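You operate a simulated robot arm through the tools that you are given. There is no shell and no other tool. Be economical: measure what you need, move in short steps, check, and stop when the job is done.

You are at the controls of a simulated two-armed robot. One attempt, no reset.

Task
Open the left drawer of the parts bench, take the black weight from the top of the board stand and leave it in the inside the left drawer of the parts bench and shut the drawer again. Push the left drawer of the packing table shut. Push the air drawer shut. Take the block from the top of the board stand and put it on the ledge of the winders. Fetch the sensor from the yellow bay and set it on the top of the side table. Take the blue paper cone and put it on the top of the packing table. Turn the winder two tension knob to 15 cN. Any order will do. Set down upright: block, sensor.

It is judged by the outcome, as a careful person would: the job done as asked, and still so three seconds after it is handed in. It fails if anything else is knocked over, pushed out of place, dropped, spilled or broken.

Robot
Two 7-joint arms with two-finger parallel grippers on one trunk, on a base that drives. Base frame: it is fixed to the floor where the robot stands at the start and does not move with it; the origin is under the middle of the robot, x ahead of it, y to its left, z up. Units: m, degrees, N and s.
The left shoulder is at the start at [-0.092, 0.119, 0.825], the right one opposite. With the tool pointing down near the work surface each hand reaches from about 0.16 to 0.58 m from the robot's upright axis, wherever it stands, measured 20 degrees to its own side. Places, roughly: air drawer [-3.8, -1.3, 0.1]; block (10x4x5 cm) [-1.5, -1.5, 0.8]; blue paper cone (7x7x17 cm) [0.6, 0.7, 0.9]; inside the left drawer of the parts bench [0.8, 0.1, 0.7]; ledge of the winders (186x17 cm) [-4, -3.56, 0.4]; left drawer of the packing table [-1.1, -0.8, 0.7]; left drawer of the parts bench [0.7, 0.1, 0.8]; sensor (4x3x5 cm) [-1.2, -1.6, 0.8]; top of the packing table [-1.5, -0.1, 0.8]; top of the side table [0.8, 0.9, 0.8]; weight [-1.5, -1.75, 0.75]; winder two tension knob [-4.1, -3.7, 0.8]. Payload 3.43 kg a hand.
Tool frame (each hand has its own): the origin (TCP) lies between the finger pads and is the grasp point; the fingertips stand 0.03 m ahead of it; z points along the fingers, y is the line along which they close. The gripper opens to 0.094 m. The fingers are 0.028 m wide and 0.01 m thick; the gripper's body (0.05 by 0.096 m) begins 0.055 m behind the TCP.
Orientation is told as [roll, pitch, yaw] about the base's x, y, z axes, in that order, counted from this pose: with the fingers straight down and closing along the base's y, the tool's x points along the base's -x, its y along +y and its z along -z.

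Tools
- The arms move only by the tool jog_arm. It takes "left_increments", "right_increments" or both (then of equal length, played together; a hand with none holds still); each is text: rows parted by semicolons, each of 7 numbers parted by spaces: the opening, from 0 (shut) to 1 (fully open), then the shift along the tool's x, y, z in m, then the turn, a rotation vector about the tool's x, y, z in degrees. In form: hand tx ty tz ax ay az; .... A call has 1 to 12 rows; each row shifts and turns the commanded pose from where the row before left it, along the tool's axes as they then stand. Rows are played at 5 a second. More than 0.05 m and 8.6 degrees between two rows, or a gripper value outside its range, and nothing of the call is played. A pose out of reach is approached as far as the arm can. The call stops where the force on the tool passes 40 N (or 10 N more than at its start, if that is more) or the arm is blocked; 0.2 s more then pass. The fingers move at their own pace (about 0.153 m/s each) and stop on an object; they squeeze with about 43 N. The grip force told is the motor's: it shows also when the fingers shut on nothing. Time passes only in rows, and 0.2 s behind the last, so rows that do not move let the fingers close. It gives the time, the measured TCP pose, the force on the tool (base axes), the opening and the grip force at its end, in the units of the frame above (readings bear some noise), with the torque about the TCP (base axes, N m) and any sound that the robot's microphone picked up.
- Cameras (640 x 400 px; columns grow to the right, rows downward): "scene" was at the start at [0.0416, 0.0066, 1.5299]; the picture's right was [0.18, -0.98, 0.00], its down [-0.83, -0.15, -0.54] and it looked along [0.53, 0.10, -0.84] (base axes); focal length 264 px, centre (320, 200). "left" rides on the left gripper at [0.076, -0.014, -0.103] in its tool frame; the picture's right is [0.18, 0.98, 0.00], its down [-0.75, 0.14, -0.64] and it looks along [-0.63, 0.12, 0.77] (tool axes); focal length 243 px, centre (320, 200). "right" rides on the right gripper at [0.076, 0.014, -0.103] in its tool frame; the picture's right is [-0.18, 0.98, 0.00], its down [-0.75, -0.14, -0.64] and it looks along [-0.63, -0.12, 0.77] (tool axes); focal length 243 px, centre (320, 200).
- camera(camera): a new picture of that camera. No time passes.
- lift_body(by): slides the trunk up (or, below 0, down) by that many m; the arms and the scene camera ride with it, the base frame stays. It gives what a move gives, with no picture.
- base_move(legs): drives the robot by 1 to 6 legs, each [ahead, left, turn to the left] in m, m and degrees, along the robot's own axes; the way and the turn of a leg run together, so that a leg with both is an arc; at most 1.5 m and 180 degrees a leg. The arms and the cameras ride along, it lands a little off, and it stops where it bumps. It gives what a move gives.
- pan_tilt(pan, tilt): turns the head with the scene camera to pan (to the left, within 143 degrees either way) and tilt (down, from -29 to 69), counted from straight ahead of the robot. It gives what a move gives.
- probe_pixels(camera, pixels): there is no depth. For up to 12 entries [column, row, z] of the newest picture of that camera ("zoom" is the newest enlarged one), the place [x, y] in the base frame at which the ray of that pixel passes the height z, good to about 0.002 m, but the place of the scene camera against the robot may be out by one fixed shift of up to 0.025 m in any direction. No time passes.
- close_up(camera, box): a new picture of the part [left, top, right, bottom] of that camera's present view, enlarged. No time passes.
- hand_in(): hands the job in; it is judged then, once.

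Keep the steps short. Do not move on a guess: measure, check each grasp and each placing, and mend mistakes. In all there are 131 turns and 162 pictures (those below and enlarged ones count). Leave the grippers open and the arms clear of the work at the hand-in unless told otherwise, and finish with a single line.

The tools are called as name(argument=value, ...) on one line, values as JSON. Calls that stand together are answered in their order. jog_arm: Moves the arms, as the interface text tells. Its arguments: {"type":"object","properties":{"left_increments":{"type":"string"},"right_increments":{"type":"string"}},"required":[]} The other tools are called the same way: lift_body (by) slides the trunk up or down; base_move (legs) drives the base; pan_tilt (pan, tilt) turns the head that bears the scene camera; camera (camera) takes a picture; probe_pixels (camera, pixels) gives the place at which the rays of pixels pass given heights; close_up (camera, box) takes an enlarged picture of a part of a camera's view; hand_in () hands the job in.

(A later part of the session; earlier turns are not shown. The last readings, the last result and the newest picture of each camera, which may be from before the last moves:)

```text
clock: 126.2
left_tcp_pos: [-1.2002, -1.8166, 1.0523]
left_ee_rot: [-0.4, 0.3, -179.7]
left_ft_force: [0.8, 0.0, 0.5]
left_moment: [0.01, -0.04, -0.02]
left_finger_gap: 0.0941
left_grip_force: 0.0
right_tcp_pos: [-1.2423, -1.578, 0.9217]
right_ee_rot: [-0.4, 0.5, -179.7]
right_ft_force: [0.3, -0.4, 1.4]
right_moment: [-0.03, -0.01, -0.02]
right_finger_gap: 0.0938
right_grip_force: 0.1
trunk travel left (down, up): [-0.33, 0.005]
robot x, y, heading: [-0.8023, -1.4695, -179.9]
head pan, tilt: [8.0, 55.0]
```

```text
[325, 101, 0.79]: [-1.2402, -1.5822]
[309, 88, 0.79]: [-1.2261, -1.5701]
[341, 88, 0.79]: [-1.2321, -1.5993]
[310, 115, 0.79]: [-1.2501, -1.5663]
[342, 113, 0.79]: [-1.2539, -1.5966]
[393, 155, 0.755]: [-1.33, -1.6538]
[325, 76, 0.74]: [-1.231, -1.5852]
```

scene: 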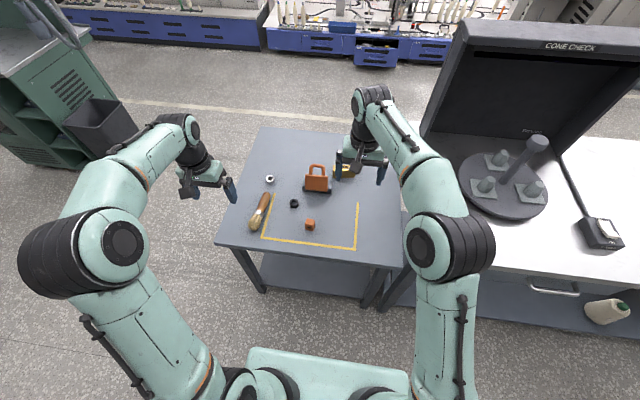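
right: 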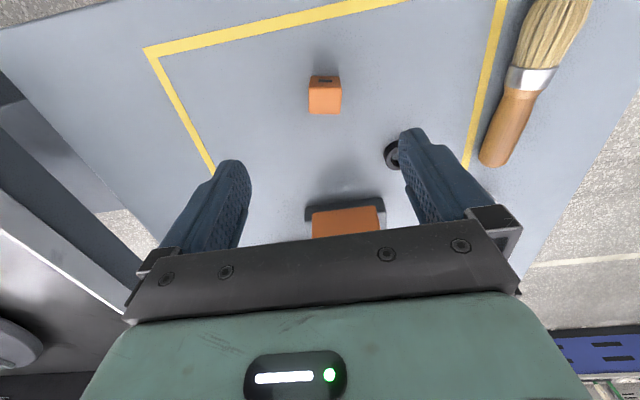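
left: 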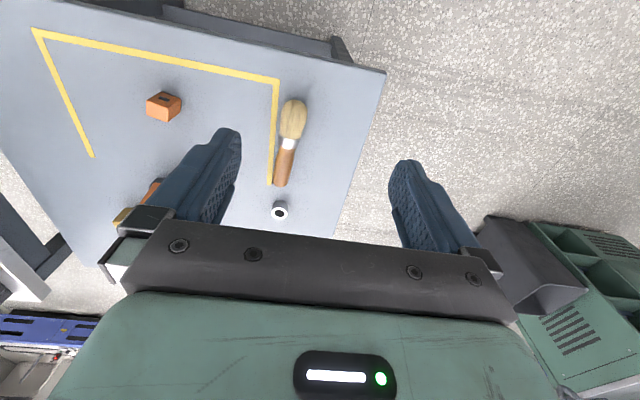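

Sensor's top centre (−1.240, −1.582), turned about 8°. Align, descend to z 0.775 and close.

jog_arm(right_increments="0.7 0.002 0.004 0 0 0 8; 0.7 0 0 0.04 0 0 0; 0.7 0 0 0.04 0 0 0; 0.7 0 0 0.04 0 0 0; 0.7 0 0 0.025 0 0 0; 0.7 0 0 0 0 0 0; 0 0 0 0 0 0 0; 0 0 0 0 0 0 0; 0 0 0 0 0 0 0")

camera(camera="right")

```text
clock: 128.2
left_tcp_pos: [-1.2, -1.8149, 1.0516]
left_ee_rot: [-0.5, 0.4, -179.7]
left_ft_force: [0.9, 0.5, 0.3]
left_moment: [-0.01, 0.01, -0.02]
left_finger_gap: 0.0938
left_grip_force: 0.0
right_tcp_pos: [-1.2376, -1.5827, 0.7766]
right_ee_rot: [-0.5, 0.5, 172.3]
right_ft_force: [-0.2, 0.0, -0.1]
right_moment: [0.01, 0.02, 0.01]
right_finger_gap: 0.035
right_grip_force: 43.7
trunk travel left (down, up): [-0.33, 0.005]
robot x, y, heading: [-0.8032, -1.4692, -179.8]
head pan, tilt: [8.0, 55.0]
```

```text
103 pictures are left
```

right: 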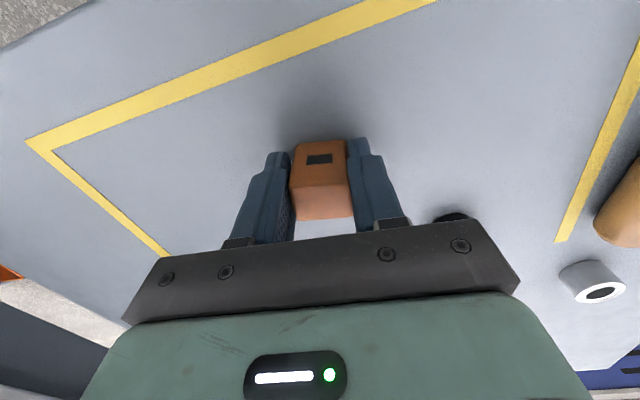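

Held (35 mm). Lift it and move the right hand away to the right; bring the left hand above the ring.

jog_arm(right_increments="0 0 0 -0.04 0 0 0; 0 0 0 -0.04 0 0 0; 0 0 0 -0.04 0 0 0; 0 0 0 -0.04 0 0 0; 0 0 -0.035 -0.03 0 0 0; 0 0 -0.035 -0.03 0 0 0; 0 0 -0.045 0 0 0 0; 0 0 -0.045 0 0 0 0; 0 0 -0.045 0 0 0 0; 0 0 0 0 0 0 0")

jog_arm(left_increments="1 -0.03 -0.035 0 0 0 0; 1 -0.03 -0.035 0.01 0 0 0; 1 -0.03 -0.035 0.01 0 0 0; 1 -0.03 -0.035 0.01 0 0 0; 1 -0.015 -0.02 0.03 0 0 0; 1 0 0 0.04 0 0 0; 1 0 0 0.03 0 0 0; 1 0 0 0 0 0 0")

camera(camera="left")

camera(camera="scene")

```text
clock: 130.4
left_tcp_pos: [-1.2013, -1.8171, 1.0513]
left_ee_rot: [-0.4, 0.4, -179.7]
left_ft_force: [-0.4, 0.0, -0.1]
left_moment: [-0.01, -0.04, -0.05]
left_finger_gap: 0.0939
left_grip_force: 0.0
right_tcp_pos: [-1.2101, -1.381, 0.997]
right_ee_rot: [-0.6, 0.5, 172.4]
right_ft_force: [1.2, 0.1, 0.6]
right_moment: [-0.03, -0.02, -0.01]
right_finger_gap: 0.0352
right_grip_force: 42.8
trunk travel left (down, up): [-0.33, 0.005]
robot x, y, heading: [-0.8025, -1.471, -179.8]
head pan, tilt: [8.0, 55.0]
```

```text
clock: 132.2
left_tcp_pos: [-1.3367, -1.6557, 0.9207]
left_ee_rot: [-0.4, 0.4, -179.6]
left_ft_force: [0.9, 0.3, 0.1]
left_moment: [0.01, 0.02, 0.0]
left_finger_gap: 0.0941
left_grip_force: 0.0
right_tcp_pos: [-1.2096, -1.3788, 0.9968]
right_ee_rot: [-0.6, 0.5, 172.3]
right_ft_force: [-0.3, 0.3, -1.3]
right_moment: [0.01, 0.0, 0.04]
right_finger_gap: 0.0349
right_grip_force: 43.4
trunk travel left (down, up): [-0.33, 0.005]
robot x, y, heading: [-0.7992, -1.4657, -179.9]
head pan, tilt: [8.0, 55.0]
```

```text
102 pictures are left
```

left: 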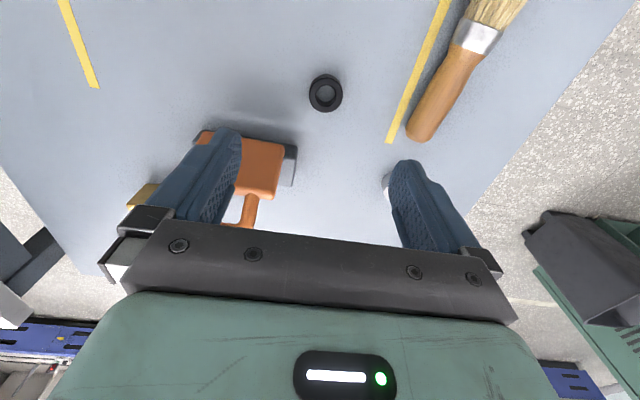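

```text
101 pictures are left
```

scene: 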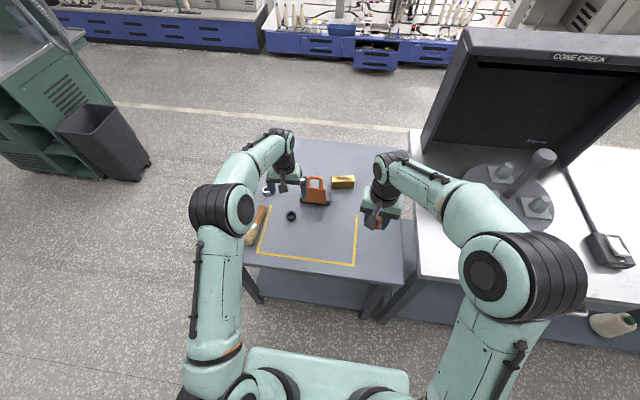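

probe_pixels(camera="left", pixels=[[325, 92, 0.755], [309, 92, 0.755], [342, 92, 0.755], [325, 76, 0.755], [230, 119, 0.76], [297, 148, 0.76], [285, 145, 0.82], [205, 130, 0.82]])

```text
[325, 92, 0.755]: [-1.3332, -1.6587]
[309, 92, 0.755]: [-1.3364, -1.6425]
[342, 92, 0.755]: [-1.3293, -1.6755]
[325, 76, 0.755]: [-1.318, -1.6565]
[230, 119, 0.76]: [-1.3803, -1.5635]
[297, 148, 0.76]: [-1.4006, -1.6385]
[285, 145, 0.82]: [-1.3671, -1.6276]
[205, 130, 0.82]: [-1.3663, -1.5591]
```

Ring centre (−1.333, −1.659), 33 mm wide. The orange tool's front stands ~1 cm clear of the hand body, so I grip 4 mm nearer me. Descend to z 0.772 and close.

jog_arm(left_increments="0.6 0.008 0.003 0 0 0 0; 0.6 0 0 0.04 0 0 0; 0.6 0 0 0.04 0 0 0; 0.6 0 0 0.04 0 0 0; 0.6 0 0 0.029 0 0 0; 0.6 0 0 0 0 0 0; 0 0 0 0 0 0 0; 0 0 0 0 0 0 0; 0 0 0 0 0 0 0")

camera(camera="left")

```text
clock: 134.2
left_tcp_pos: [-1.3264, -1.6592, 0.7725]
left_ee_rot: [-0.4, 0.5, -179.6]
left_ft_force: [-0.5, 0.5, -0.1]
left_moment: [0.01, -0.02, 0.03]
left_finger_gap: 0.0349
left_grip_force: 42.6
right_tcp_pos: [-1.2103, -1.3789, 0.9965]
right_ee_rot: [-0.4, 0.5, 172.2]
right_ft_force: [-0.6, -0.5, -0.5]
right_moment: [0.01, -0.03, -0.01]
right_finger_gap: 0.0352
right_grip_force: 43.0
trunk travel left (down, up): [-0.33, 0.005]
robot x, y, heading: [-0.8002, -1.4667, -179.9]
head pan, tilt: [8.0, 55.0]
```

```text
100 pictures are left
```

left: 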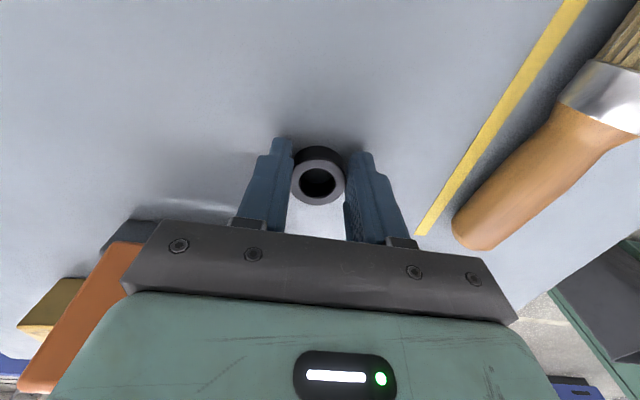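

Ring held. Lift it clear, look, and then drive back to the parts bench.

jog_arm(left_increments="0 0 0 -0.04 0 0 0; 0 0 0 -0.04 0 0 0; 0 0 0 -0.04 0 0 0; 0 0 0 -0.04 0 0 0; 0 0.03 0 -0.03 0 0 0; 0 0.04 0 -0.02 0 0 0; 0 0.04 0 0 0 0 0; 0 0 0 0 0 0 0")

camera(camera="left")

base_move(legs=[[-0.4, 0, 0], [0, 0, 180], [0, 1.3, 0]])

pan_tilt(pan=10, tilt=55)

camera(camera="scene")

```text
clock: 136.0
left_tcp_pos: [-1.2164, -1.66, 0.9836]
left_ee_rot: [-0.3, 0.4, -179.5]
left_ft_force: [-0.6, 0.3, -2.1]
left_moment: [0.02, 0.0, 0.04]
left_finger_gap: 0.035
left_grip_force: 43.5
right_tcp_pos: [-1.2122, -1.3802, 0.9976]
right_ee_rot: [-0.5, 0.4, 172.3]
right_ft_force: [0.0, 0.4, -0.3]
right_moment: [-0.02, 0.03, 0.01]
right_finger_gap: 0.0351
right_grip_force: 43.1
trunk travel left (down, up): [-0.33, 0.005]
robot x, y, heading: [-0.805, -1.4657, -179.8]
head pan, tilt: [8.0, 55.0]
```

```text
99 pictures are left
```

left: 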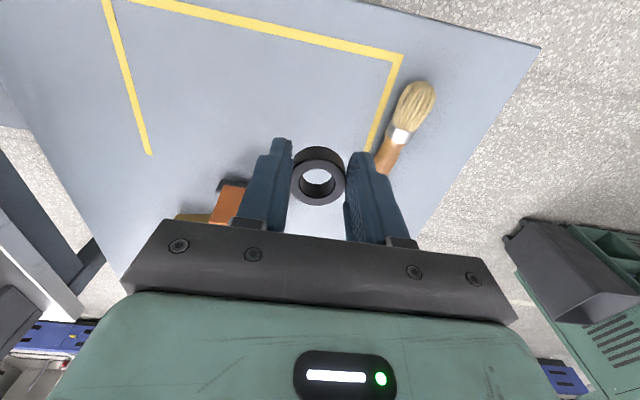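

```text
clock: 157.1
left_tcp_pos: [-0.1563, 0.0348, 0.9836]
left_ee_rot: [-0.4, 0.4, 6.4]
left_ft_force: [-0.1, 0.2, -0.7]
left_moment: [-0.02, 0.03, 0.02]
left_finger_gap: 0.0347
left_grip_force: 42.6
right_tcp_pos: [-0.1327, -0.2451, 0.9973]
right_ee_rot: [-0.5, 0.5, -1.8]
right_ft_force: [0.7, 0.4, -0.6]
right_moment: [0.02, -0.04, -0.01]
right_finger_gap: 0.0349
right_grip_force: 42.7
trunk travel left (down, up): [-0.33, 0.005]
robot x, y, heading: [-0.5459, -0.2014, 6.2]
head pan, tilt: [8.0, 55.0]
```

```text
clock: 157.8
left_tcp_pos: [-0.156, 0.0355, 0.9829]
left_ee_rot: [-0.4, 0.4, 6.5]
left_ft_force: [-0.2, 0.2, -0.2]
left_moment: [-0.01, 0.04, -0.03]
left_finger_gap: 0.0349
left_grip_force: 42.8
right_tcp_pos: [-0.1315, -0.2447, 0.9979]
right_ee_rot: [-0.5, 0.5, -1.8]
right_ft_force: [0.5, -0.2, -0.6]
right_moment: [0.0, 0.0, 0.01]
right_finger_gap: 0.035
right_grip_force: 42.7
trunk travel left (down, up): [-0.33, 0.005]
robot x, y, heading: [-0.5449, -0.2006, 5.9]
head pan, tilt: [10.0, 55.0]
```

```text
98 pictures are left
```

scene: 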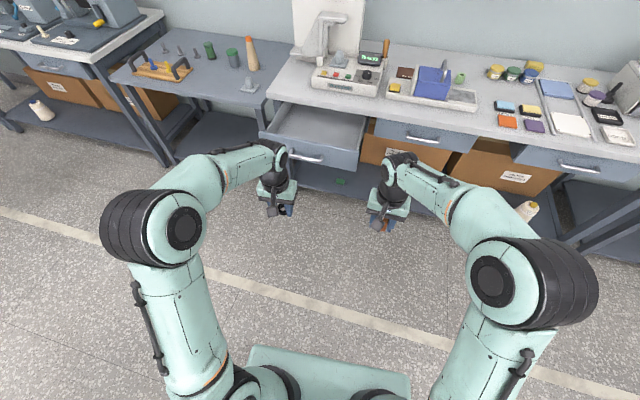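

Straighten up and drive to the open drawer.

base_move(legs=[[0, 0, -6], [0.38, 0.1, 0]])

camera(camera="left")

camera(camera="scene")

```text
clock: 160.8
left_tcp_pos: [0.2468, 0.0845, 0.9845]
left_ee_rot: [-0.5, 0.5, -0.2]
left_ft_force: [-0.2, 0.3, -1.6]
left_moment: [-0.02, 0.03, 0.03]
left_finger_gap: 0.0348
left_grip_force: 43.2
right_tcp_pos: [0.2367, -0.1961, 0.998]
right_ee_rot: [-0.6, 0.5, -8.4]
right_ft_force: [-0.8, 0.3, -0.3]
right_moment: [-0.02, 0.0, -0.01]
right_finger_gap: 0.035
right_grip_force: 43.2
trunk travel left (down, up): [-0.33, 0.005]
robot x, y, heading: [-0.1678, -0.1021, -1.0]
head pan, tilt: [10.0, 55.0]
```

```text
97 pictures are left
```

left: 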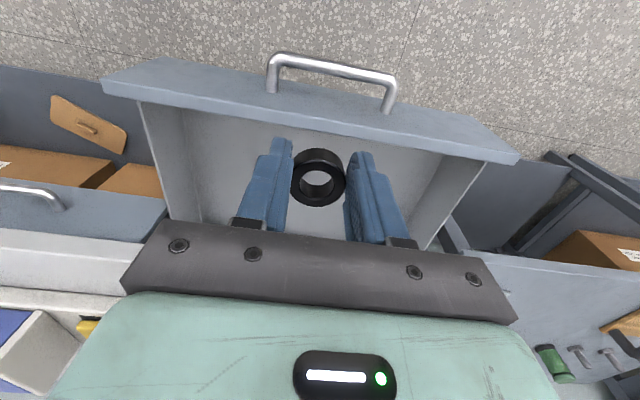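

```text
96 pictures are left
```

scene: 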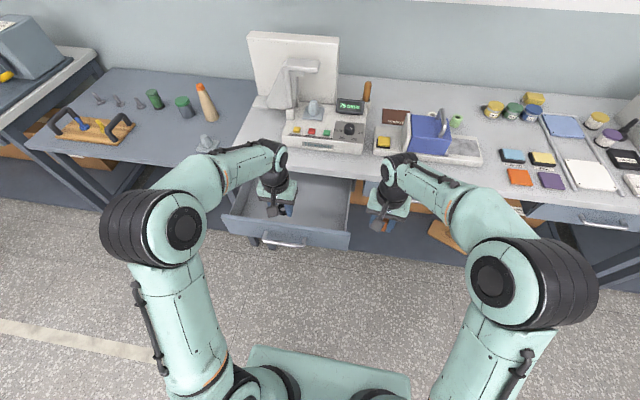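

Over the front of the drawer. Move 12 cm forward and lower in to z 0.80, then look.

jog_arm(left_increments="0 -0.04 0 0 0 0 0; 0 -0.04 0 0 0 0 0; 0 -0.04 0 0 0 0 0; 0 0 0 0.04 0 0 0; 0 0 0 0.04 0 0 0; 0 0 0 0.04 0 0 0; 0 0 0 0.04 0 0 0; 0 0 0 0.02 0 0 0; 0 0 0 0 0 0 0")

camera(camera="left")

```text
clock: 162.8
left_tcp_pos: [0.364, 0.0811, 0.8023]
left_ee_rot: [-0.3, 0.4, -0.3]
left_ft_force: [-1.9, 0.1, 0.2]
left_moment: [0.0, 0.01, 0.01]
left_finger_gap: 0.0347
left_grip_force: 42.9
right_tcp_pos: [0.2374, -0.1959, 0.9971]
right_ee_rot: [-0.5, 0.5, -8.4]
right_ft_force: [0.0, -0.4, -1.1]
right_moment: [-0.03, 0.01, 0.01]
right_finger_gap: 0.0349
right_grip_force: 43.1
trunk travel left (down, up): [-0.33, 0.005]
robot x, y, heading: [-0.1696, -0.101, -0.7]
head pan, tilt: [10.0, 55.0]
```

```text
95 pictures are left
```

left: 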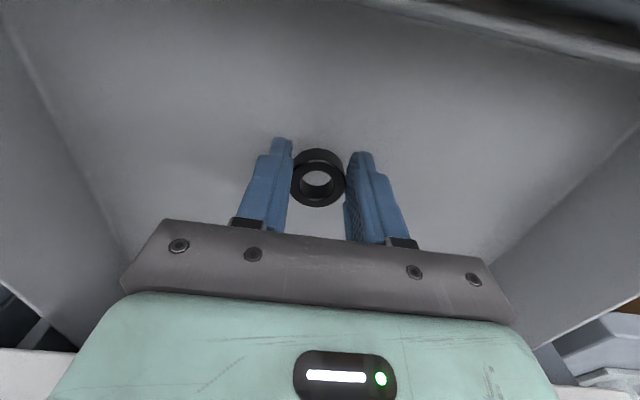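

Well inside. Lower in small steps until contact shows.

jog_arm(left_increments="0 0 0 0.02 0 0 0; 0 0 0 0.02 0 0 0; 0 0 0 0.01 0 0 0; 0 0 0 0.005 0 0 0; 0 0 0 0 0 0 0")

camera(camera="left")

```text
clock: 163.5
left_tcp_pos: [0.37, 0.082, 0.7687]
left_ee_rot: [-0.5, -0.9, -0.3]
left_ft_force: [-1.4, 0.4, 16.2]
left_moment: [0.37, 0.27, 0.06]
left_finger_gap: 0.0346
left_grip_force: 43.3
right_tcp_pos: [0.2369, -0.1978, 0.9983]
right_ee_rot: [-0.6, 0.5, -8.3]
right_ft_force: [-0.4, -0.5, -1.3]
right_moment: [-0.01, -0.02, -0.01]
right_finger_gap: 0.035
right_grip_force: 43.2
trunk travel left (down, up): [-0.33, 0.005]
robot x, y, heading: [-0.173, -0.1053, -0.7]
head pan, tilt: [10.0, 55.0]
stopped in row 3 (left hand): the force on the tool passed its limit at 71 N (the readings are from after the stop); the commanded pose is now the measured one
```

```text
94 pictures are left
```

left: 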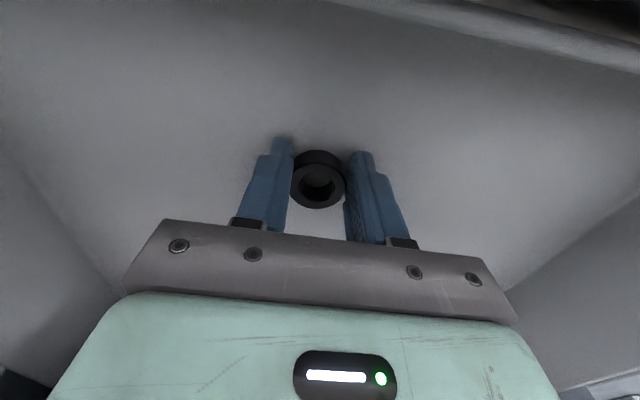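

Contact: the ring is on the drawer floor. Open and rise straight up.

jog_arm(left_increments="0.5 0 0 0 0 0 0; 0.7 0 0 0 0 0 0; 0.7 0 0 -0.04 0 0 0; 0.7 0 0 -0.04 0 0 0; 0.7 0 0 -0.04 0 0 0; 0.7 0 0 -0.04 0 0 0; 0.7 0 0 -0.04 0 0 0; 0.7 0 0 -0.04 0 0 0; 0.7 0.04 0 0 0 0 0; 0.7 0.04 0 0 0 0 0; 0.7 0.04 0 0 0 0 0")

camera(camera="left")

camera(camera="scene")

```text
clock: 165.9
left_tcp_pos: [0.2503, 0.083, 1.0]
left_ee_rot: [-0.3, -0.6, -0.3]
left_ft_force: [0.0, 0.3, 0.1]
left_moment: [-0.01, -0.05, -0.02]
left_finger_gap: 0.0658
left_grip_force: 0.0
right_tcp_pos: [0.2363, -0.1956, 0.999]
right_ee_rot: [-0.5, 0.6, -8.4]
right_ft_force: [-0.2, -0.1, 0.4]
right_moment: [0.02, 0.01, -0.01]
right_finger_gap: 0.0349
right_grip_force: 43.2
trunk travel left (down, up): [-0.33, 0.005]
robot x, y, heading: [-0.1732, -0.106, -0.5]
head pan, tilt: [10.0, 55.0]
```

```text
93 pictures are left
```

left: 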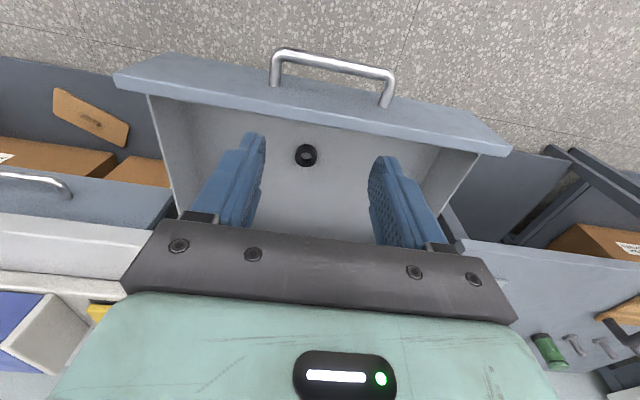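

```text
92 pictures are left
```

scene: 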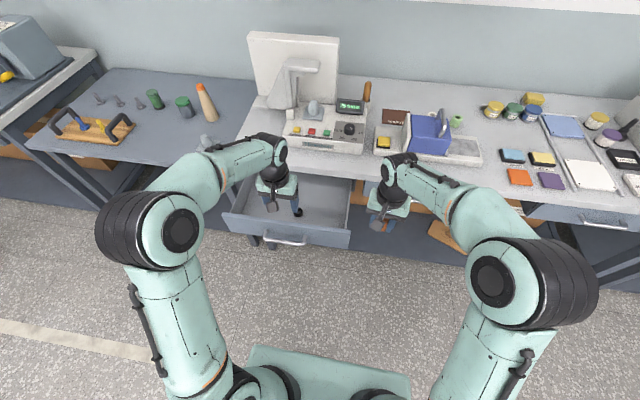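

Ring lies in the drawer. Back up, close and tilt the left fingers, and lower to handle height to push it shut.

base_move(legs=[[-0.3, 0, 0.5]])

jog_arm(left_increments="0 0 0 0.04 0 0 0; 0 0 0 0.04 0 0 0; 0 0 0 0.045 0 0 0; 0 0 0 0.045 0 0 0; 0 0 0 0.045 0 0 0; 0 0 0 0 0 -8 0; 0 0 0 0 0 -8 0; 0 0 0 0 0 -8 0; 0 0 0 0 0 -8 0; 0 0 0 0 0 0 0")

camera(camera="scene")

```text
clock: 167.9
left_tcp_pos: [-0.0408, 0.0902, 1.0008]
left_ee_rot: [-0.3, -0.5, 0.4]
left_ft_force: [-0.5, -0.4, 0.0]
left_moment: [-0.03, 0.0, -0.01]
left_finger_gap: 0.0657
left_grip_force: 0.2
right_tcp_pos: [-0.0523, -0.1911, 0.9983]
right_ee_rot: [-0.5, 0.5, -7.9]
right_ft_force: [0.7, 0.3, -0.1]
right_moment: [0.0, 0.0, 0.02]
right_finger_gap: 0.0348
right_grip_force: 43.3
trunk travel left (down, up): [-0.33, 0.005]
robot x, y, heading: [-0.4598, -0.1012, -0.2]
head pan, tilt: [10.0, 55.0]
```

```text
clock: 170.1
left_tcp_pos: [-0.0394, 0.0907, 0.7849]
left_ee_rot: [-0.3, -32.7, 0.7]
left_ft_force: [-0.3, -0.6, -0.8]
left_moment: [0.01, 0.01, 0.01]
left_finger_gap: 0.0002
left_grip_force: 33.0
right_tcp_pos: [-0.0517, -0.1909, 0.9971]
right_ee_rot: [-0.6, 0.5, -7.9]
right_ft_force: [0.4, 0.9, -0.1]
right_moment: [-0.01, 0.02, 0.0]
right_finger_gap: 0.0352
right_grip_force: 43.4
trunk travel left (down, up): [-0.33, 0.005]
robot x, y, heading: [-0.4618, -0.1041, -0.2]
head pan, tilt: [10.0, 55.0]
```

```text
91 pictures are left
```

scene: 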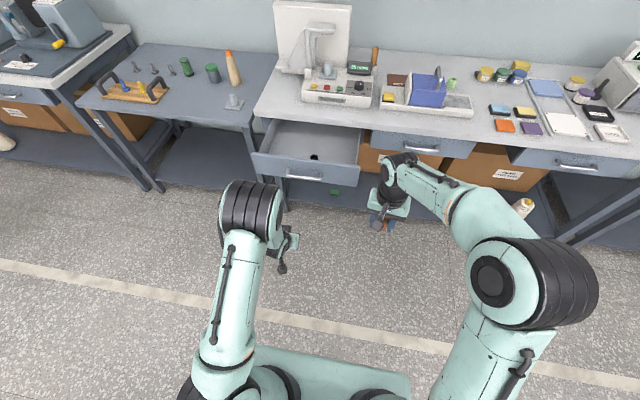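

Drive forward 0.48 m to push, then finish with arm steps.

base_move(legs=[[0.48, 0, 0]])

jog_arm(left_increments="0 -0.0085 0 0.0054 0 0 0; 0 -0.0085 0 0.0054 0 0 0; 0 -0.0085 0 0.0054 0 0 0; 0 -0.0085 0 0.0054 0 0 0; 0 -0.0085 0 0.0054 0 0 0; 0 -0.0085 0 0.0054 0 0 0; 0 -0.0085 0 0.0054 0 0 0")

camera(camera="scene")

```text
clock: 173.0
left_tcp_pos: [0.4542, 0.0943, 0.7856]
left_ee_rot: [-0.4, -32.6, 1.0]
left_ft_force: [0.0, -0.6, 0.4]
left_moment: [0.04, -0.05, -0.02]
left_finger_gap: 0.0
left_grip_force: 32.9
right_tcp_pos: [0.4437, -0.1851, 0.9965]
right_ee_rot: [-0.6, 0.4, -7.3]
right_ft_force: [0.0, 0.3, -1.1]
right_moment: [0.03, 0.06, 0.05]
right_finger_gap: 0.035
right_grip_force: 43.1
trunk travel left (down, up): [-0.33, 0.005]
robot x, y, heading: [0.034, -0.1012, 0.6]
head pan, tilt: [10.0, 55.0]
```

```text
clock: 173.7
left_tcp_pos: [0.4595, 0.0948, 0.7784]
left_ee_rot: [-0.2, -30.2, 0.9]
left_ft_force: [-17.2, -1.1, 3.8]
left_moment: [-0.07, -0.17, -0.23]
left_finger_gap: 0.0
left_grip_force: 33.3
right_tcp_pos: [0.4428, -0.1851, 0.9982]
right_ee_rot: [-0.7, 0.5, -7.2]
right_ft_force: [0.4, -0.3, 0.0]
right_moment: [0.02, 0.01, 0.01]
right_finger_gap: 0.035
right_grip_force: 42.6
trunk travel left (down, up): [-0.33, 0.005]
robot x, y, heading: [0.0314, -0.1016, 0.4]
head pan, tilt: [10.0, 55.0]
stopped in row 3 (left hand): the force on the tool passed its limit at 73 N (the readings are from after the stop); the commanded pose is now the measured one
```

```text
90 pictures are left
```

scene: 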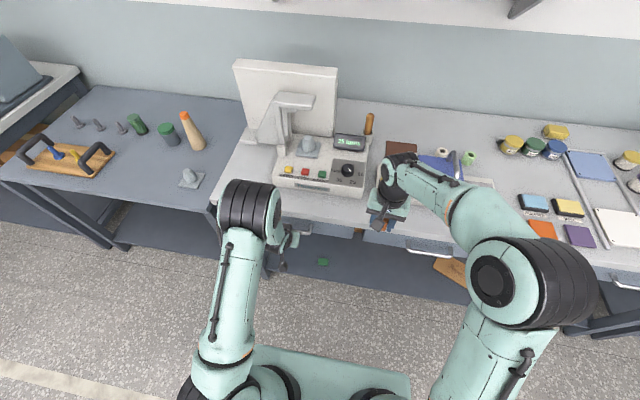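

Drawer on its stop (73 N at the fingertips). Back off, restore the left hand, and check the drawer.

base_move(legs=[[-0.4, 0, 0]])

jog_arm(left_increments="0 0 0 0 0 8 0; 0 0 0 0 0 8 0; 0 0 0 0 0 8 0; 0 0 0 0 0 6 0; 0.5 0 0 -0.045 0 0 0; 0.5 0 0 -0.045 0 0 0; 0.5 0 0 -0.045 0 0 0; 0.5 0 0 -0.045 0 0 0; 0.5 0 0 -0.045 0 0 0; 0.5 0 0 -0.045 0 0 0; 0.5 0 0 -0.045 0 0 0; 0.5 0 0 0 0 0 0")

close_up(camera="scene", box=[200, 80, 520, 280])

base_move(legs=[[0, 0.88, 0], [0.4, 0, 0]])

camera(camera="right")

camera(camera="scene")

```text
clock: 176.2
left_tcp_pos: [0.0691, 0.0962, 0.7784]
left_ee_rot: [-0.2, -30.8, 1.9]
left_ft_force: [-0.2, 0.1, 0.4]
left_moment: [-0.01, -0.02, -0.02]
left_finger_gap: 0.0
left_grip_force: 32.6
right_tcp_pos: [0.0529, -0.1845, 0.9973]
right_ee_rot: [-0.5, 0.6, -6.3]
right_ft_force: [0.1, 0.1, 0.4]
right_moment: [-0.03, 0.01, -0.02]
right_finger_gap: 0.0348
right_grip_force: 43.2
trunk travel left (down, up): [-0.33, 0.005]
robot x, y, heading: [-0.358, -0.1056, 1.3]
head pan, tilt: [10.0, 55.0]
```

```text
clock: 178.8
left_tcp_pos: [0.0623, 0.0949, 1.0969]
left_ee_rot: [-0.2, -0.9, 1.7]
left_ft_force: [-0.1, 0.7, 0.7]
left_moment: [0.01, 0.0, 0.03]
left_finger_gap: 0.0467
left_grip_force: 0.1
right_tcp_pos: [0.0528, -0.1858, 0.996]
right_ee_rot: [-0.7, 0.5, -6.4]
right_ft_force: [0.2, -0.4, -0.1]
right_moment: [-0.04, 0.0, 0.01]
right_finger_gap: 0.035
right_grip_force: 43.0
trunk travel left (down, up): [-0.33, 0.005]
robot x, y, heading: [-0.3569, -0.1035, 1.5]
head pan, tilt: [10.0, 55.0]
```

```text
2.00 times, centred on (360, 180) of scene
```

zoom: 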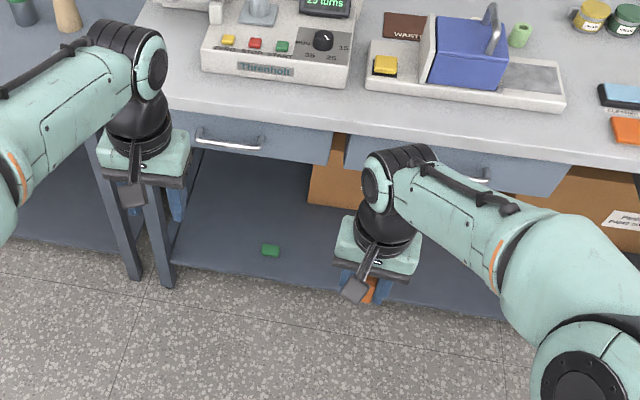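

```text
clock: 188.8
left_tcp_pos: [0.4417, 0.9717, 1.0959]
left_ee_rot: [-0.2, -0.9, 1.3]
left_ft_force: [-0.3, 0.7, 0.5]
left_moment: [0.01, 0.02, 0.0]
left_finger_gap: 0.0469
left_grip_force: 0.1
right_tcp_pos: [0.4288, 0.6912, 0.9971]
right_ee_rot: [-0.7, 0.6, -6.9]
right_ft_force: [-0.1, -0.6, 0.0]
right_moment: [0.03, 0.01, 0.02]
right_finger_gap: 0.0352
right_grip_force: 43.4
trunk travel left (down, up): [-0.33, 0.005]
robot x, y, heading: [0.0198, 0.7747, 0.7]
head pan, tilt: [10.0, 55.0]
```

```text
88 pictures are left
```

right: 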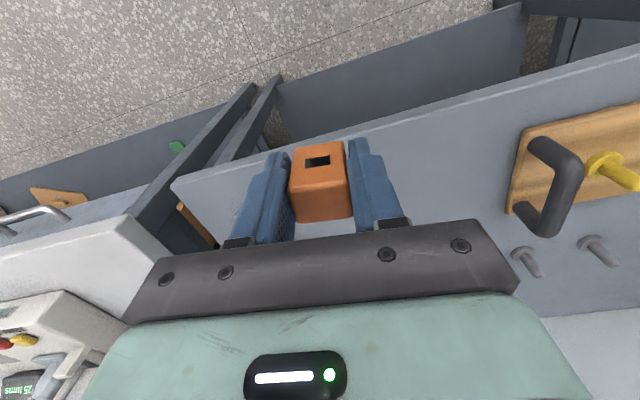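

```text
87 pictures are left
```

scene: 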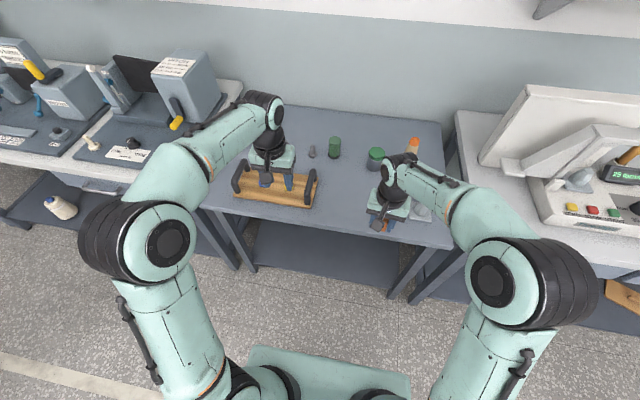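

The left drawer sits flush. Now move the sensor in over the free spot and lower.

jog_arm(right_increments="0 -0.04 0.008 0 0 0 0; 0 -0.04 0.008 0 0 0 0; 0 -0.04 0.008 0 0 0 0; 0 -0.04 0.008 0 0 0 0; 0 -0.01 0 0.04 0 0 0; 0 0 0 0.04 0 0 0; 0 0 0 0.04 0 0 0; 0 0 0 0.02 0 0 0; 0 0 0 0 0 0 0")

camera(camera="right")

```text
clock: 190.8
left_tcp_pos: [0.4406, 0.9707, 1.0961]
left_ee_rot: [-0.3, -0.9, 1.3]
left_ft_force: [-0.8, 0.3, 0.3]
left_moment: [-0.01, 0.0, 0.0]
left_finger_gap: 0.0469
left_grip_force: 0.1
right_tcp_pos: [0.6009, 0.7, 0.8546]
right_ee_rot: [-0.7, 0.4, -6.8]
right_ft_force: [-0.9, 0.1, -0.7]
right_moment: [-0.01, 0.02, 0.0]
right_finger_gap: 0.0351
right_grip_force: 43.1
trunk travel left (down, up): [-0.33, 0.005]
robot x, y, heading: [0.0195, 0.7703, 1.0]
head pan, tilt: [10.0, 55.0]
```

```text
86 pictures are left
```

right: 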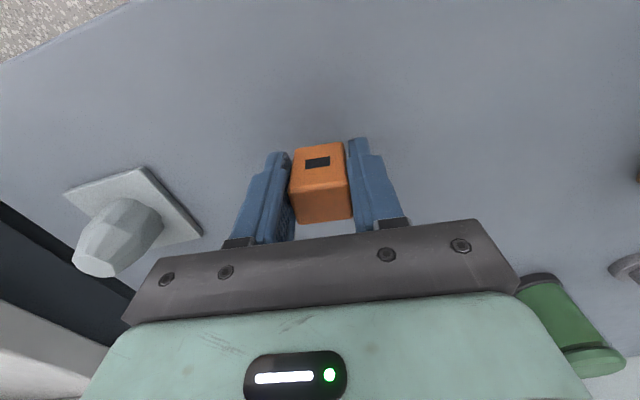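

jog_arm(right_increments="0 0 0 0.012 0 0 0; 0 0 0 0.008 0 0 0; 0 0 0 0.004 0 0 0; 0 0 0 0.004 0 0 0; 0 0 0 0 0 0 0")

```text
clock: 192.1
left_tcp_pos: [0.439, 0.9703, 1.0978]
left_ee_rot: [-0.2, -1.0, 1.2]
left_ft_force: [-0.4, -1.1, -1.2]
left_moment: [0.02, 0.02, 0.04]
left_finger_gap: 0.0469
left_grip_force: 0.0
right_tcp_pos: [0.6011, 0.7007, 0.8339]
right_ee_rot: [-0.4, -0.1, -6.9]
right_ft_force: [1.5, -2.1, 35.3]
right_moment: [0.04, -0.31, -0.01]
right_finger_gap: 0.035
right_grip_force: 43.0
trunk travel left (down, up): [-0.33, 0.005]
robot x, y, heading: [0.0197, 0.7789, 0.9]
head pan, tilt: [10.0, 55.0]
```

On the table (35 N). Ease off 6 mm, open partly and rise.

jog_arm(right_increments="0 0 0 -0.006 0 0 0; 0 0 0 0 0 0 0; 0.6 0 0 0 0 0 0; 0.65 0 0 0 0 0 0; 0.65 0 0 -0.03 0 0 0; 0.65 0 0 -0.04 0 0 0; 0.65 0 0 -0.04 0 0 0; 0.65 0 0 -0.04 0 0 0; 0.65 0 0 -0.04 0 0 0; 0.65 0.04 0 0 0 0 0; 0.65 0.04 0 0 0 0 0; 0.65 0.04 0 0 0 0 0")

camera(camera="right")

camera(camera="scene")

```text
clock: 194.7
left_tcp_pos: [0.4406, 0.9706, 1.0949]
left_ee_rot: [-0.2, -0.8, 1.3]
left_ft_force: [-0.2, 0.5, -0.5]
left_moment: [-0.03, 0.02, 0.03]
left_finger_gap: 0.0468
left_grip_force: 0.1
right_tcp_pos: [0.4673, 0.7172, 1.0187]
right_ee_rot: [-0.5, 0.4, -7.0]
right_ft_force: [0.3, -0.1, -0.4]
right_moment: [-0.03, 0.02, -0.01]
right_finger_gap: 0.0612
right_grip_force: 0.1
right hand out of reach, approached as far as the arm can: row 8, 9
trunk travel left (down, up): [-0.33, 0.005]
robot x, y, heading: [0.0222, 0.7729, 1.0]
head pan, tilt: [10.0, 55.0]
```

```text
85 pictures are left
```

right: 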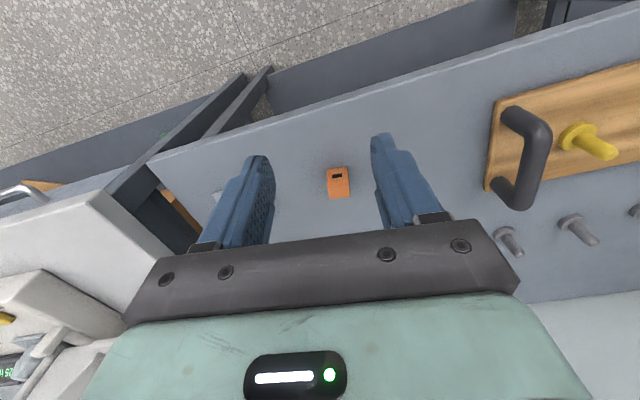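

```text
84 pictures are left
```

scene: 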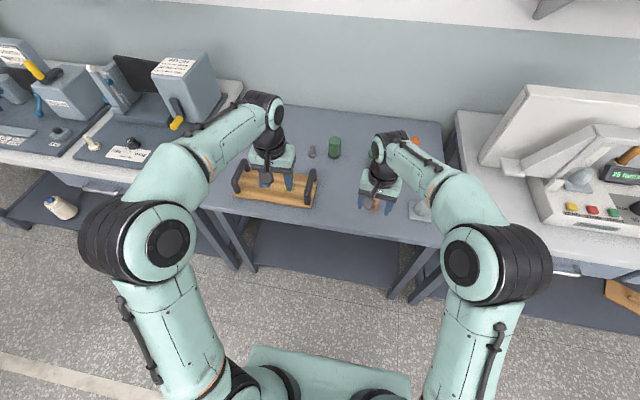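

The sensor stands upright on the side table. Drive back toward the board stand and survey its far side and the route to the winders.

base_move(legs=[[-0.4, 0, 0], [0, 0, -90], [1.3, 0, 0], [1.1, 0, 0], [0, 0, -45]])

pan_tilt(pan=0, tilt=30)

camera(camera="scene")

```text
clock: 214.3
left_tcp_pos: [-0.4507, -2.0696, 1.0964]
left_ee_rot: [-0.2, -0.8, -134.0]
left_ft_force: [0.0, 1.0, 0.4]
left_moment: [0.0, -0.01, 0.01]
left_finger_gap: 0.047
left_grip_force: 0.1
right_tcp_pos: [-0.6483, -1.9094, 1.019]
right_ee_rot: [-0.6, 0.4, -142.1]
right_ft_force: [-0.9, 0.3, 0.0]
right_moment: [0.01, 0.02, 0.02]
right_finger_gap: 0.061
right_grip_force: 0.1
trunk travel left (down, up): [-0.33, 0.005]
robot x, y, heading: [-0.2892, -1.6323, -134.4]
head pan, tilt: [10.0, 55.0]
```

```text
clock: 215.2
left_tcp_pos: [-0.4484, -2.0708, 1.0957]
left_ee_rot: [-0.1, -0.8, -134.0]
left_ft_force: [-0.4, -0.3, 0.4]
left_moment: [0.01, 0.03, 0.01]
left_finger_gap: 0.0473
left_grip_force: 0.0
right_tcp_pos: [-0.6469, -1.9075, 1.0183]
right_ee_rot: [-0.5, 0.6, -142.0]
right_ft_force: [-0.1, -0.2, -0.3]
right_moment: [0.01, -0.03, 0.0]
right_finger_gap: 0.0612
right_grip_force: 0.0
trunk travel left (down, up): [-0.33, 0.005]
robot x, y, heading: [-0.2912, -1.6298, -134.2]
head pan, tilt: [0.0, 30.0]
```

```text
83 pictures are left
```

scene: 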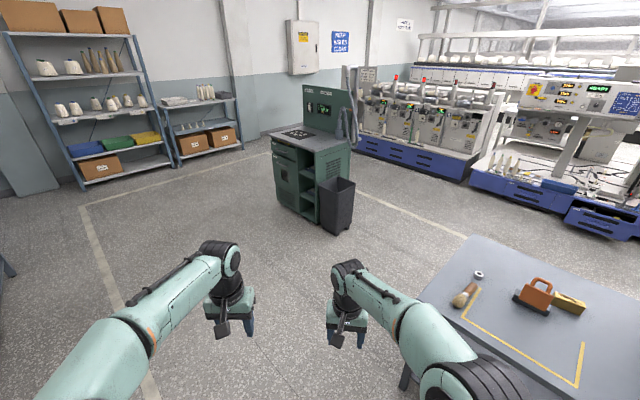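

probe_pixels(camera="scene", pixels=[[335, 233, 0], [285, 205, 0], [355, 228, 0], [470, 236, 0.74], [640, 272, 0.74], [360, 158, 0], [462, 183, 0], [475, 190, 0], [570, 222, 0], [565, 215, 0.2], [612, 222, 0.2], [640, 228, 0.2]])

close_up(camera="scene", box=[340, 40, 640, 240])

```text
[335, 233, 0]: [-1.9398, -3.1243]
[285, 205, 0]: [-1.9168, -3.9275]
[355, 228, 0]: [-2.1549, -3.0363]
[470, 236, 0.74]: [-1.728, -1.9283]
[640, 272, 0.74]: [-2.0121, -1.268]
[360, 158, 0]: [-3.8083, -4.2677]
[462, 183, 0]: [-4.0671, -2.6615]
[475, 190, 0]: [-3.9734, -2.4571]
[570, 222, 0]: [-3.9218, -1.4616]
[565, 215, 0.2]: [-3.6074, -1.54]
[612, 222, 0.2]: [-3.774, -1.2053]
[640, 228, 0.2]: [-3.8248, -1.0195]
```

```text
2.00 times, centred on (490, 140) of scene
```

zoom: 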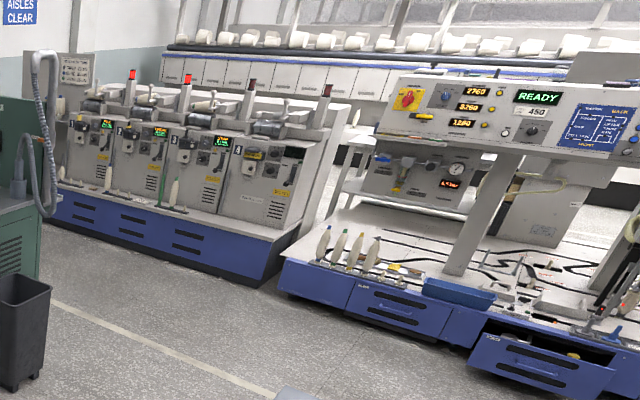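

The stand's west edge is x≈−1.73, so I reach the block from the west. Drive round the south of the stand.

base_move(legs=[[0, 0, -45.5], [0, 0.8, 0], [1.1, 0, 0], [1.05, 0, 0], [0, 0, 180], [0, 0.9, 0]])

pan_tilt(pan=0, tilt=45)

camera(camera="scene")

```text
clock: 250.3
left_tcp_pos: [-1.9975, -1.4537, 1.0958]
left_ee_rot: [-0.2, -0.8, -3.1]
left_ft_force: [0.0, -0.1, -0.5]
left_moment: [-0.02, 0.0, -0.02]
left_finger_gap: 0.0466
left_grip_force: 0.0
right_tcp_pos: [-1.9888, -1.7087, 1.0194]
right_ee_rot: [-0.6, 0.5, -11.3]
right_ft_force: [-0.4, 0.4, 0.2]
right_moment: [0.03, -0.02, 0.03]
right_finger_gap: 0.061
right_grip_force: 0.0
trunk travel left (down, up): [-0.33, 0.005]
robot x, y, heading: [-2.4347, -1.618, -3.6]
head pan, tilt: [0.0, 30.0]
```

```text
clock: 251.1
left_tcp_pos: [-1.9967, -1.4529, 1.0963]
left_ee_rot: [-0.2, -0.8, -3.1]
left_ft_force: [0.6, 1.2, -0.8]
left_moment: [0.0, 0.02, -0.02]
left_finger_gap: 0.0468
left_grip_force: 0.1
right_tcp_pos: [-1.9887, -1.7092, 1.0178]
right_ee_rot: [-0.5, 0.5, -11.3]
right_ft_force: [0.0, -0.7, -0.2]
right_moment: [0.0, -0.02, -0.02]
right_finger_gap: 0.0612
right_grip_force: 0.1
trunk travel left (down, up): [-0.33, 0.005]
robot x, y, heading: [-2.4331, -1.6184, -3.4]
head pan, tilt: [0.0, 45.0]
```

```text
81 pictures are left
```

scene: 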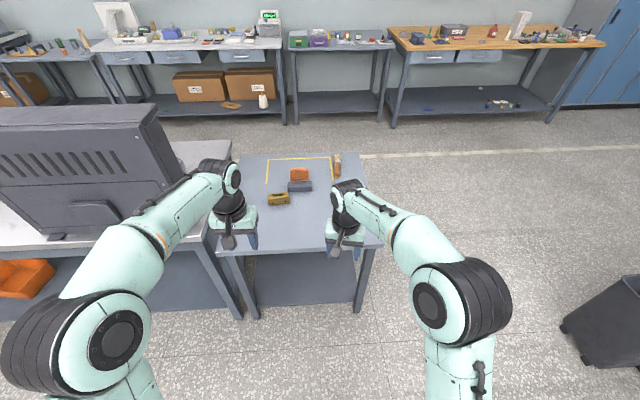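

I'll use the left hand for the block; its 4 cm side lies along x, so I turn that hand 90°.

jog_arm(left_increments="1 0 0 0 0 0 8.1; 1 0 0 0 0 0 8.1; 1 0 0 0 0 0 8.1; 1 0 0 0 0 0 8.1; 1 0 0 0 0 0 8.1; 1 0 0 0 0 0 8.1; 1 0 0 0 0 0 8.1; 1 0 0 0 0 0 8.1; 1 0 0 0 0 0 8.1; 1 0 0 0 0 0 8.1; 1 0 0 0 0 0 5; 1 0 0 0 0 0 0")

base_move(legs=[[0, -0.06, 3.5], [0.3, 0, 0]])

camera(camera="left")

camera(camera="scene")

```text
clock: 253.7
left_tcp_pos: [-1.9967, -1.4535, 1.0948]
left_ee_rot: [0.8, -0.2, -89.3]
left_ft_force: [0.2, -0.3, -0.2]
left_moment: [0.01, -0.02, 0.04]
left_finger_gap: 0.0938
left_grip_force: 0.1
right_tcp_pos: [-1.9899, -1.7077, 1.0184]
right_ee_rot: [-0.6, 0.5, -11.3]
right_ft_force: [0.0, 0.7, -1.2]
right_moment: [0.0, 0.0, 0.0]
right_finger_gap: 0.0609
right_grip_force: 0.2
trunk travel left (down, up): [-0.33, 0.005]
robot x, y, heading: [-2.4323, -1.6187, -3.3]
head pan, tilt: [0.0, 45.0]
```

```text
clock: 256.5
left_tcp_pos: [-1.7112, -1.4846, 1.0957]
left_ee_rot: [0.8, -0.2, -85.3]
left_ft_force: [-0.4, 0.1, 0.0]
left_moment: [-0.02, -0.04, 0.01]
left_finger_gap: 0.0939
left_grip_force: 0.2
right_tcp_pos: [-1.687, -1.7383, 1.0194]
right_ee_rot: [-0.6, 0.4, -7.5]
right_ft_force: [0.3, -0.9, -0.3]
right_moment: [0.01, 0.01, 0.01]
right_finger_gap: 0.061
right_grip_force: 0.1
trunk travel left (down, up): [-0.33, 0.005]
robot x, y, heading: [-2.1387, -1.6753, 0.1]
head pan, tilt: [0.0, 45.0]
```

```text
80 pictures are left
```

left: 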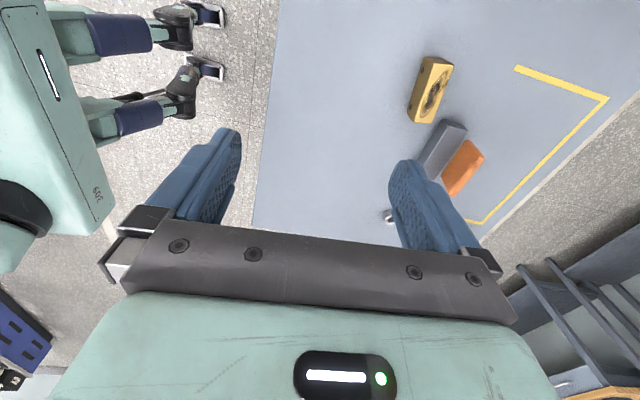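

```text
79 pictures are left
```

scene: 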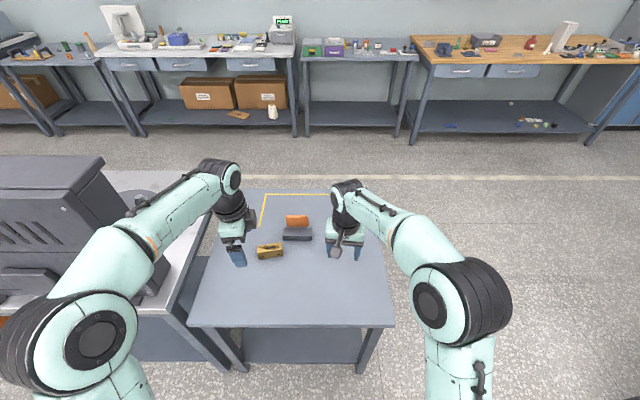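

close_up(camera="left", box=[360, 30, 520, 130])

```text
4.00 times, centred on (440, 80) of left
```

zoom: 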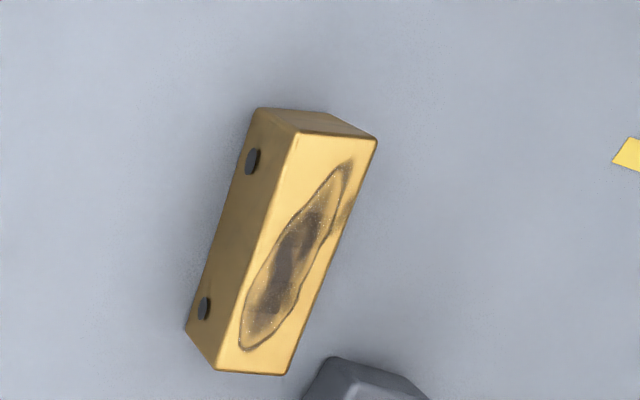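

probe_pixels(camera="zoom", pixels=[[300, 131, 0.79], [378, 140, 0.79], [285, 375, 0.79], [215, 370, 0.79], [295, 254, 0.79], [188, 328, 0.74], [335, 360, 0.76]])

```text
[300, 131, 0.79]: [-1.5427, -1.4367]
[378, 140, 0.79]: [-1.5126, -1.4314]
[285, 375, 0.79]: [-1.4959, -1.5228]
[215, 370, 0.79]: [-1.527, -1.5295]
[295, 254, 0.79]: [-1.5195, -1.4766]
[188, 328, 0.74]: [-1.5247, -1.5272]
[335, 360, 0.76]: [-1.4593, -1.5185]
```

Block centre (−1.520, −1.480), turned 10°. Drive 8 cm closer, align and lower to z 0.86.

base_move(legs=[[0.08, 0, 0]])

jog_arm(left_increments="0.8 0 0 0 0 0 -5.3; 0.8 0 0 0.04 0 0 0; 0.8 0 0 0.04 0 0 0; 0.8 -0.003 0.037 0.02 0 0 0; 0.8 -0.003 0.037 0.02 0 0 0; 0.8 -0.003 0.036 0.02 0 0 0; 0.8 0 0 0.04 0 0 0; 0.8 0 0 0.04 0 0 0; 0.8 0 0 0 0 0 0")

camera(camera="left")

camera(camera="scene")

```text
clock: 257.8
left_tcp_pos: [-1.6279, -1.4826, 1.0967]
left_ee_rot: [0.8, -0.2, -85.2]
left_ft_force: [-0.4, 0.4, 0.4]
left_moment: [-0.02, -0.04, -0.02]
left_finger_gap: 0.0941
left_grip_force: 0.0
right_tcp_pos: [-1.6041, -1.7358, 1.0181]
right_ee_rot: [-0.6, 0.5, -7.3]
right_ft_force: [0.4, 0.2, 0.0]
right_moment: [-0.04, -0.03, 0.02]
right_finger_gap: 0.0607
right_grip_force: 0.0
trunk travel left (down, up): [-0.33, 0.005]
robot x, y, heading: [-2.0538, -1.6774, 0.7]
head pan, tilt: [0.0, 45.0]
stopped in leg 1: the robot was blocked; the commanded pose is now the measured one
```

```text
clock: 259.8
left_tcp_pos: [-1.5168, -1.47, 0.8756]
left_ee_rot: [0.9, -0.3, -79.9]
left_ft_force: [0.6, 0.2, 0.7]
left_moment: [-0.03, 0.05, 0.03]
left_finger_gap: 0.0753
left_grip_force: 0.0
right_tcp_pos: [-1.604, -1.7367, 1.0175]
right_ee_rot: [-0.5, 0.6, -7.3]
right_ft_force: [-0.2, 0.6, 0.0]
right_moment: [0.02, 0.01, 0.0]
right_finger_gap: 0.0611
right_grip_force: 0.0
trunk travel left (down, up): [-0.33, 0.005]
robot x, y, heading: [-2.0504, -1.6749, 0.3]
head pan, tilt: [0.0, 45.0]
```

```text
77 pictures are left
```

left: 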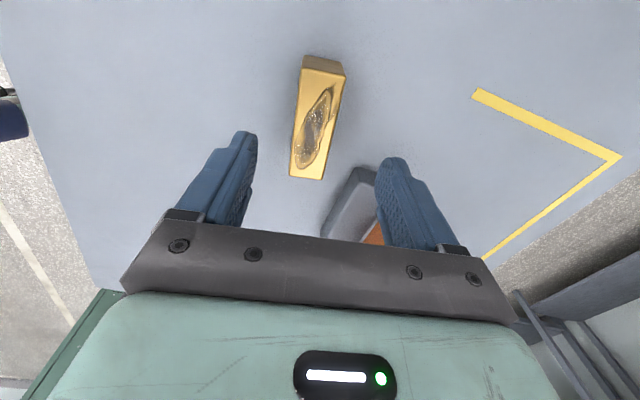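

```text
76 pictures are left
```

scene: 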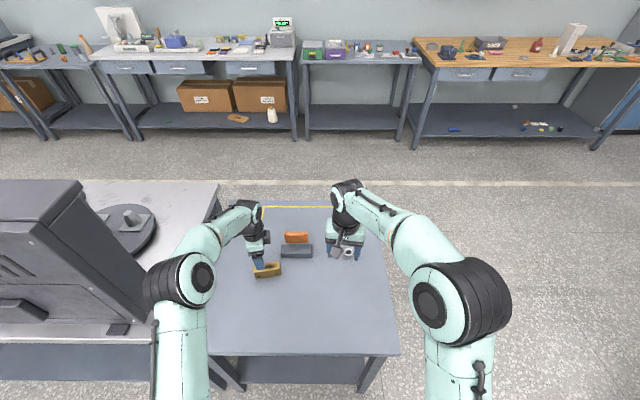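

probe_pixels(camera="left", pixels=[[302, 70, 0.79], [345, 76, 0.79], [322, 179, 0.79], [290, 175, 0.79], [317, 124, 0.79], [322, 179, 0.78], [345, 76, 0.78], [322, 225, 0.77], [303, 57, 0.74]])

```text
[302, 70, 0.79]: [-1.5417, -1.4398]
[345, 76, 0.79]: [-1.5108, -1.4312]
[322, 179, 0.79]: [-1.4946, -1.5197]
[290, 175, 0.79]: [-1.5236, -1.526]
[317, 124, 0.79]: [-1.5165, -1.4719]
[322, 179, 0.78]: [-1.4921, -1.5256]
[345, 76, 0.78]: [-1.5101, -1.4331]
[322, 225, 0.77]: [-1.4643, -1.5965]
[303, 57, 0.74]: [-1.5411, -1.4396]
```

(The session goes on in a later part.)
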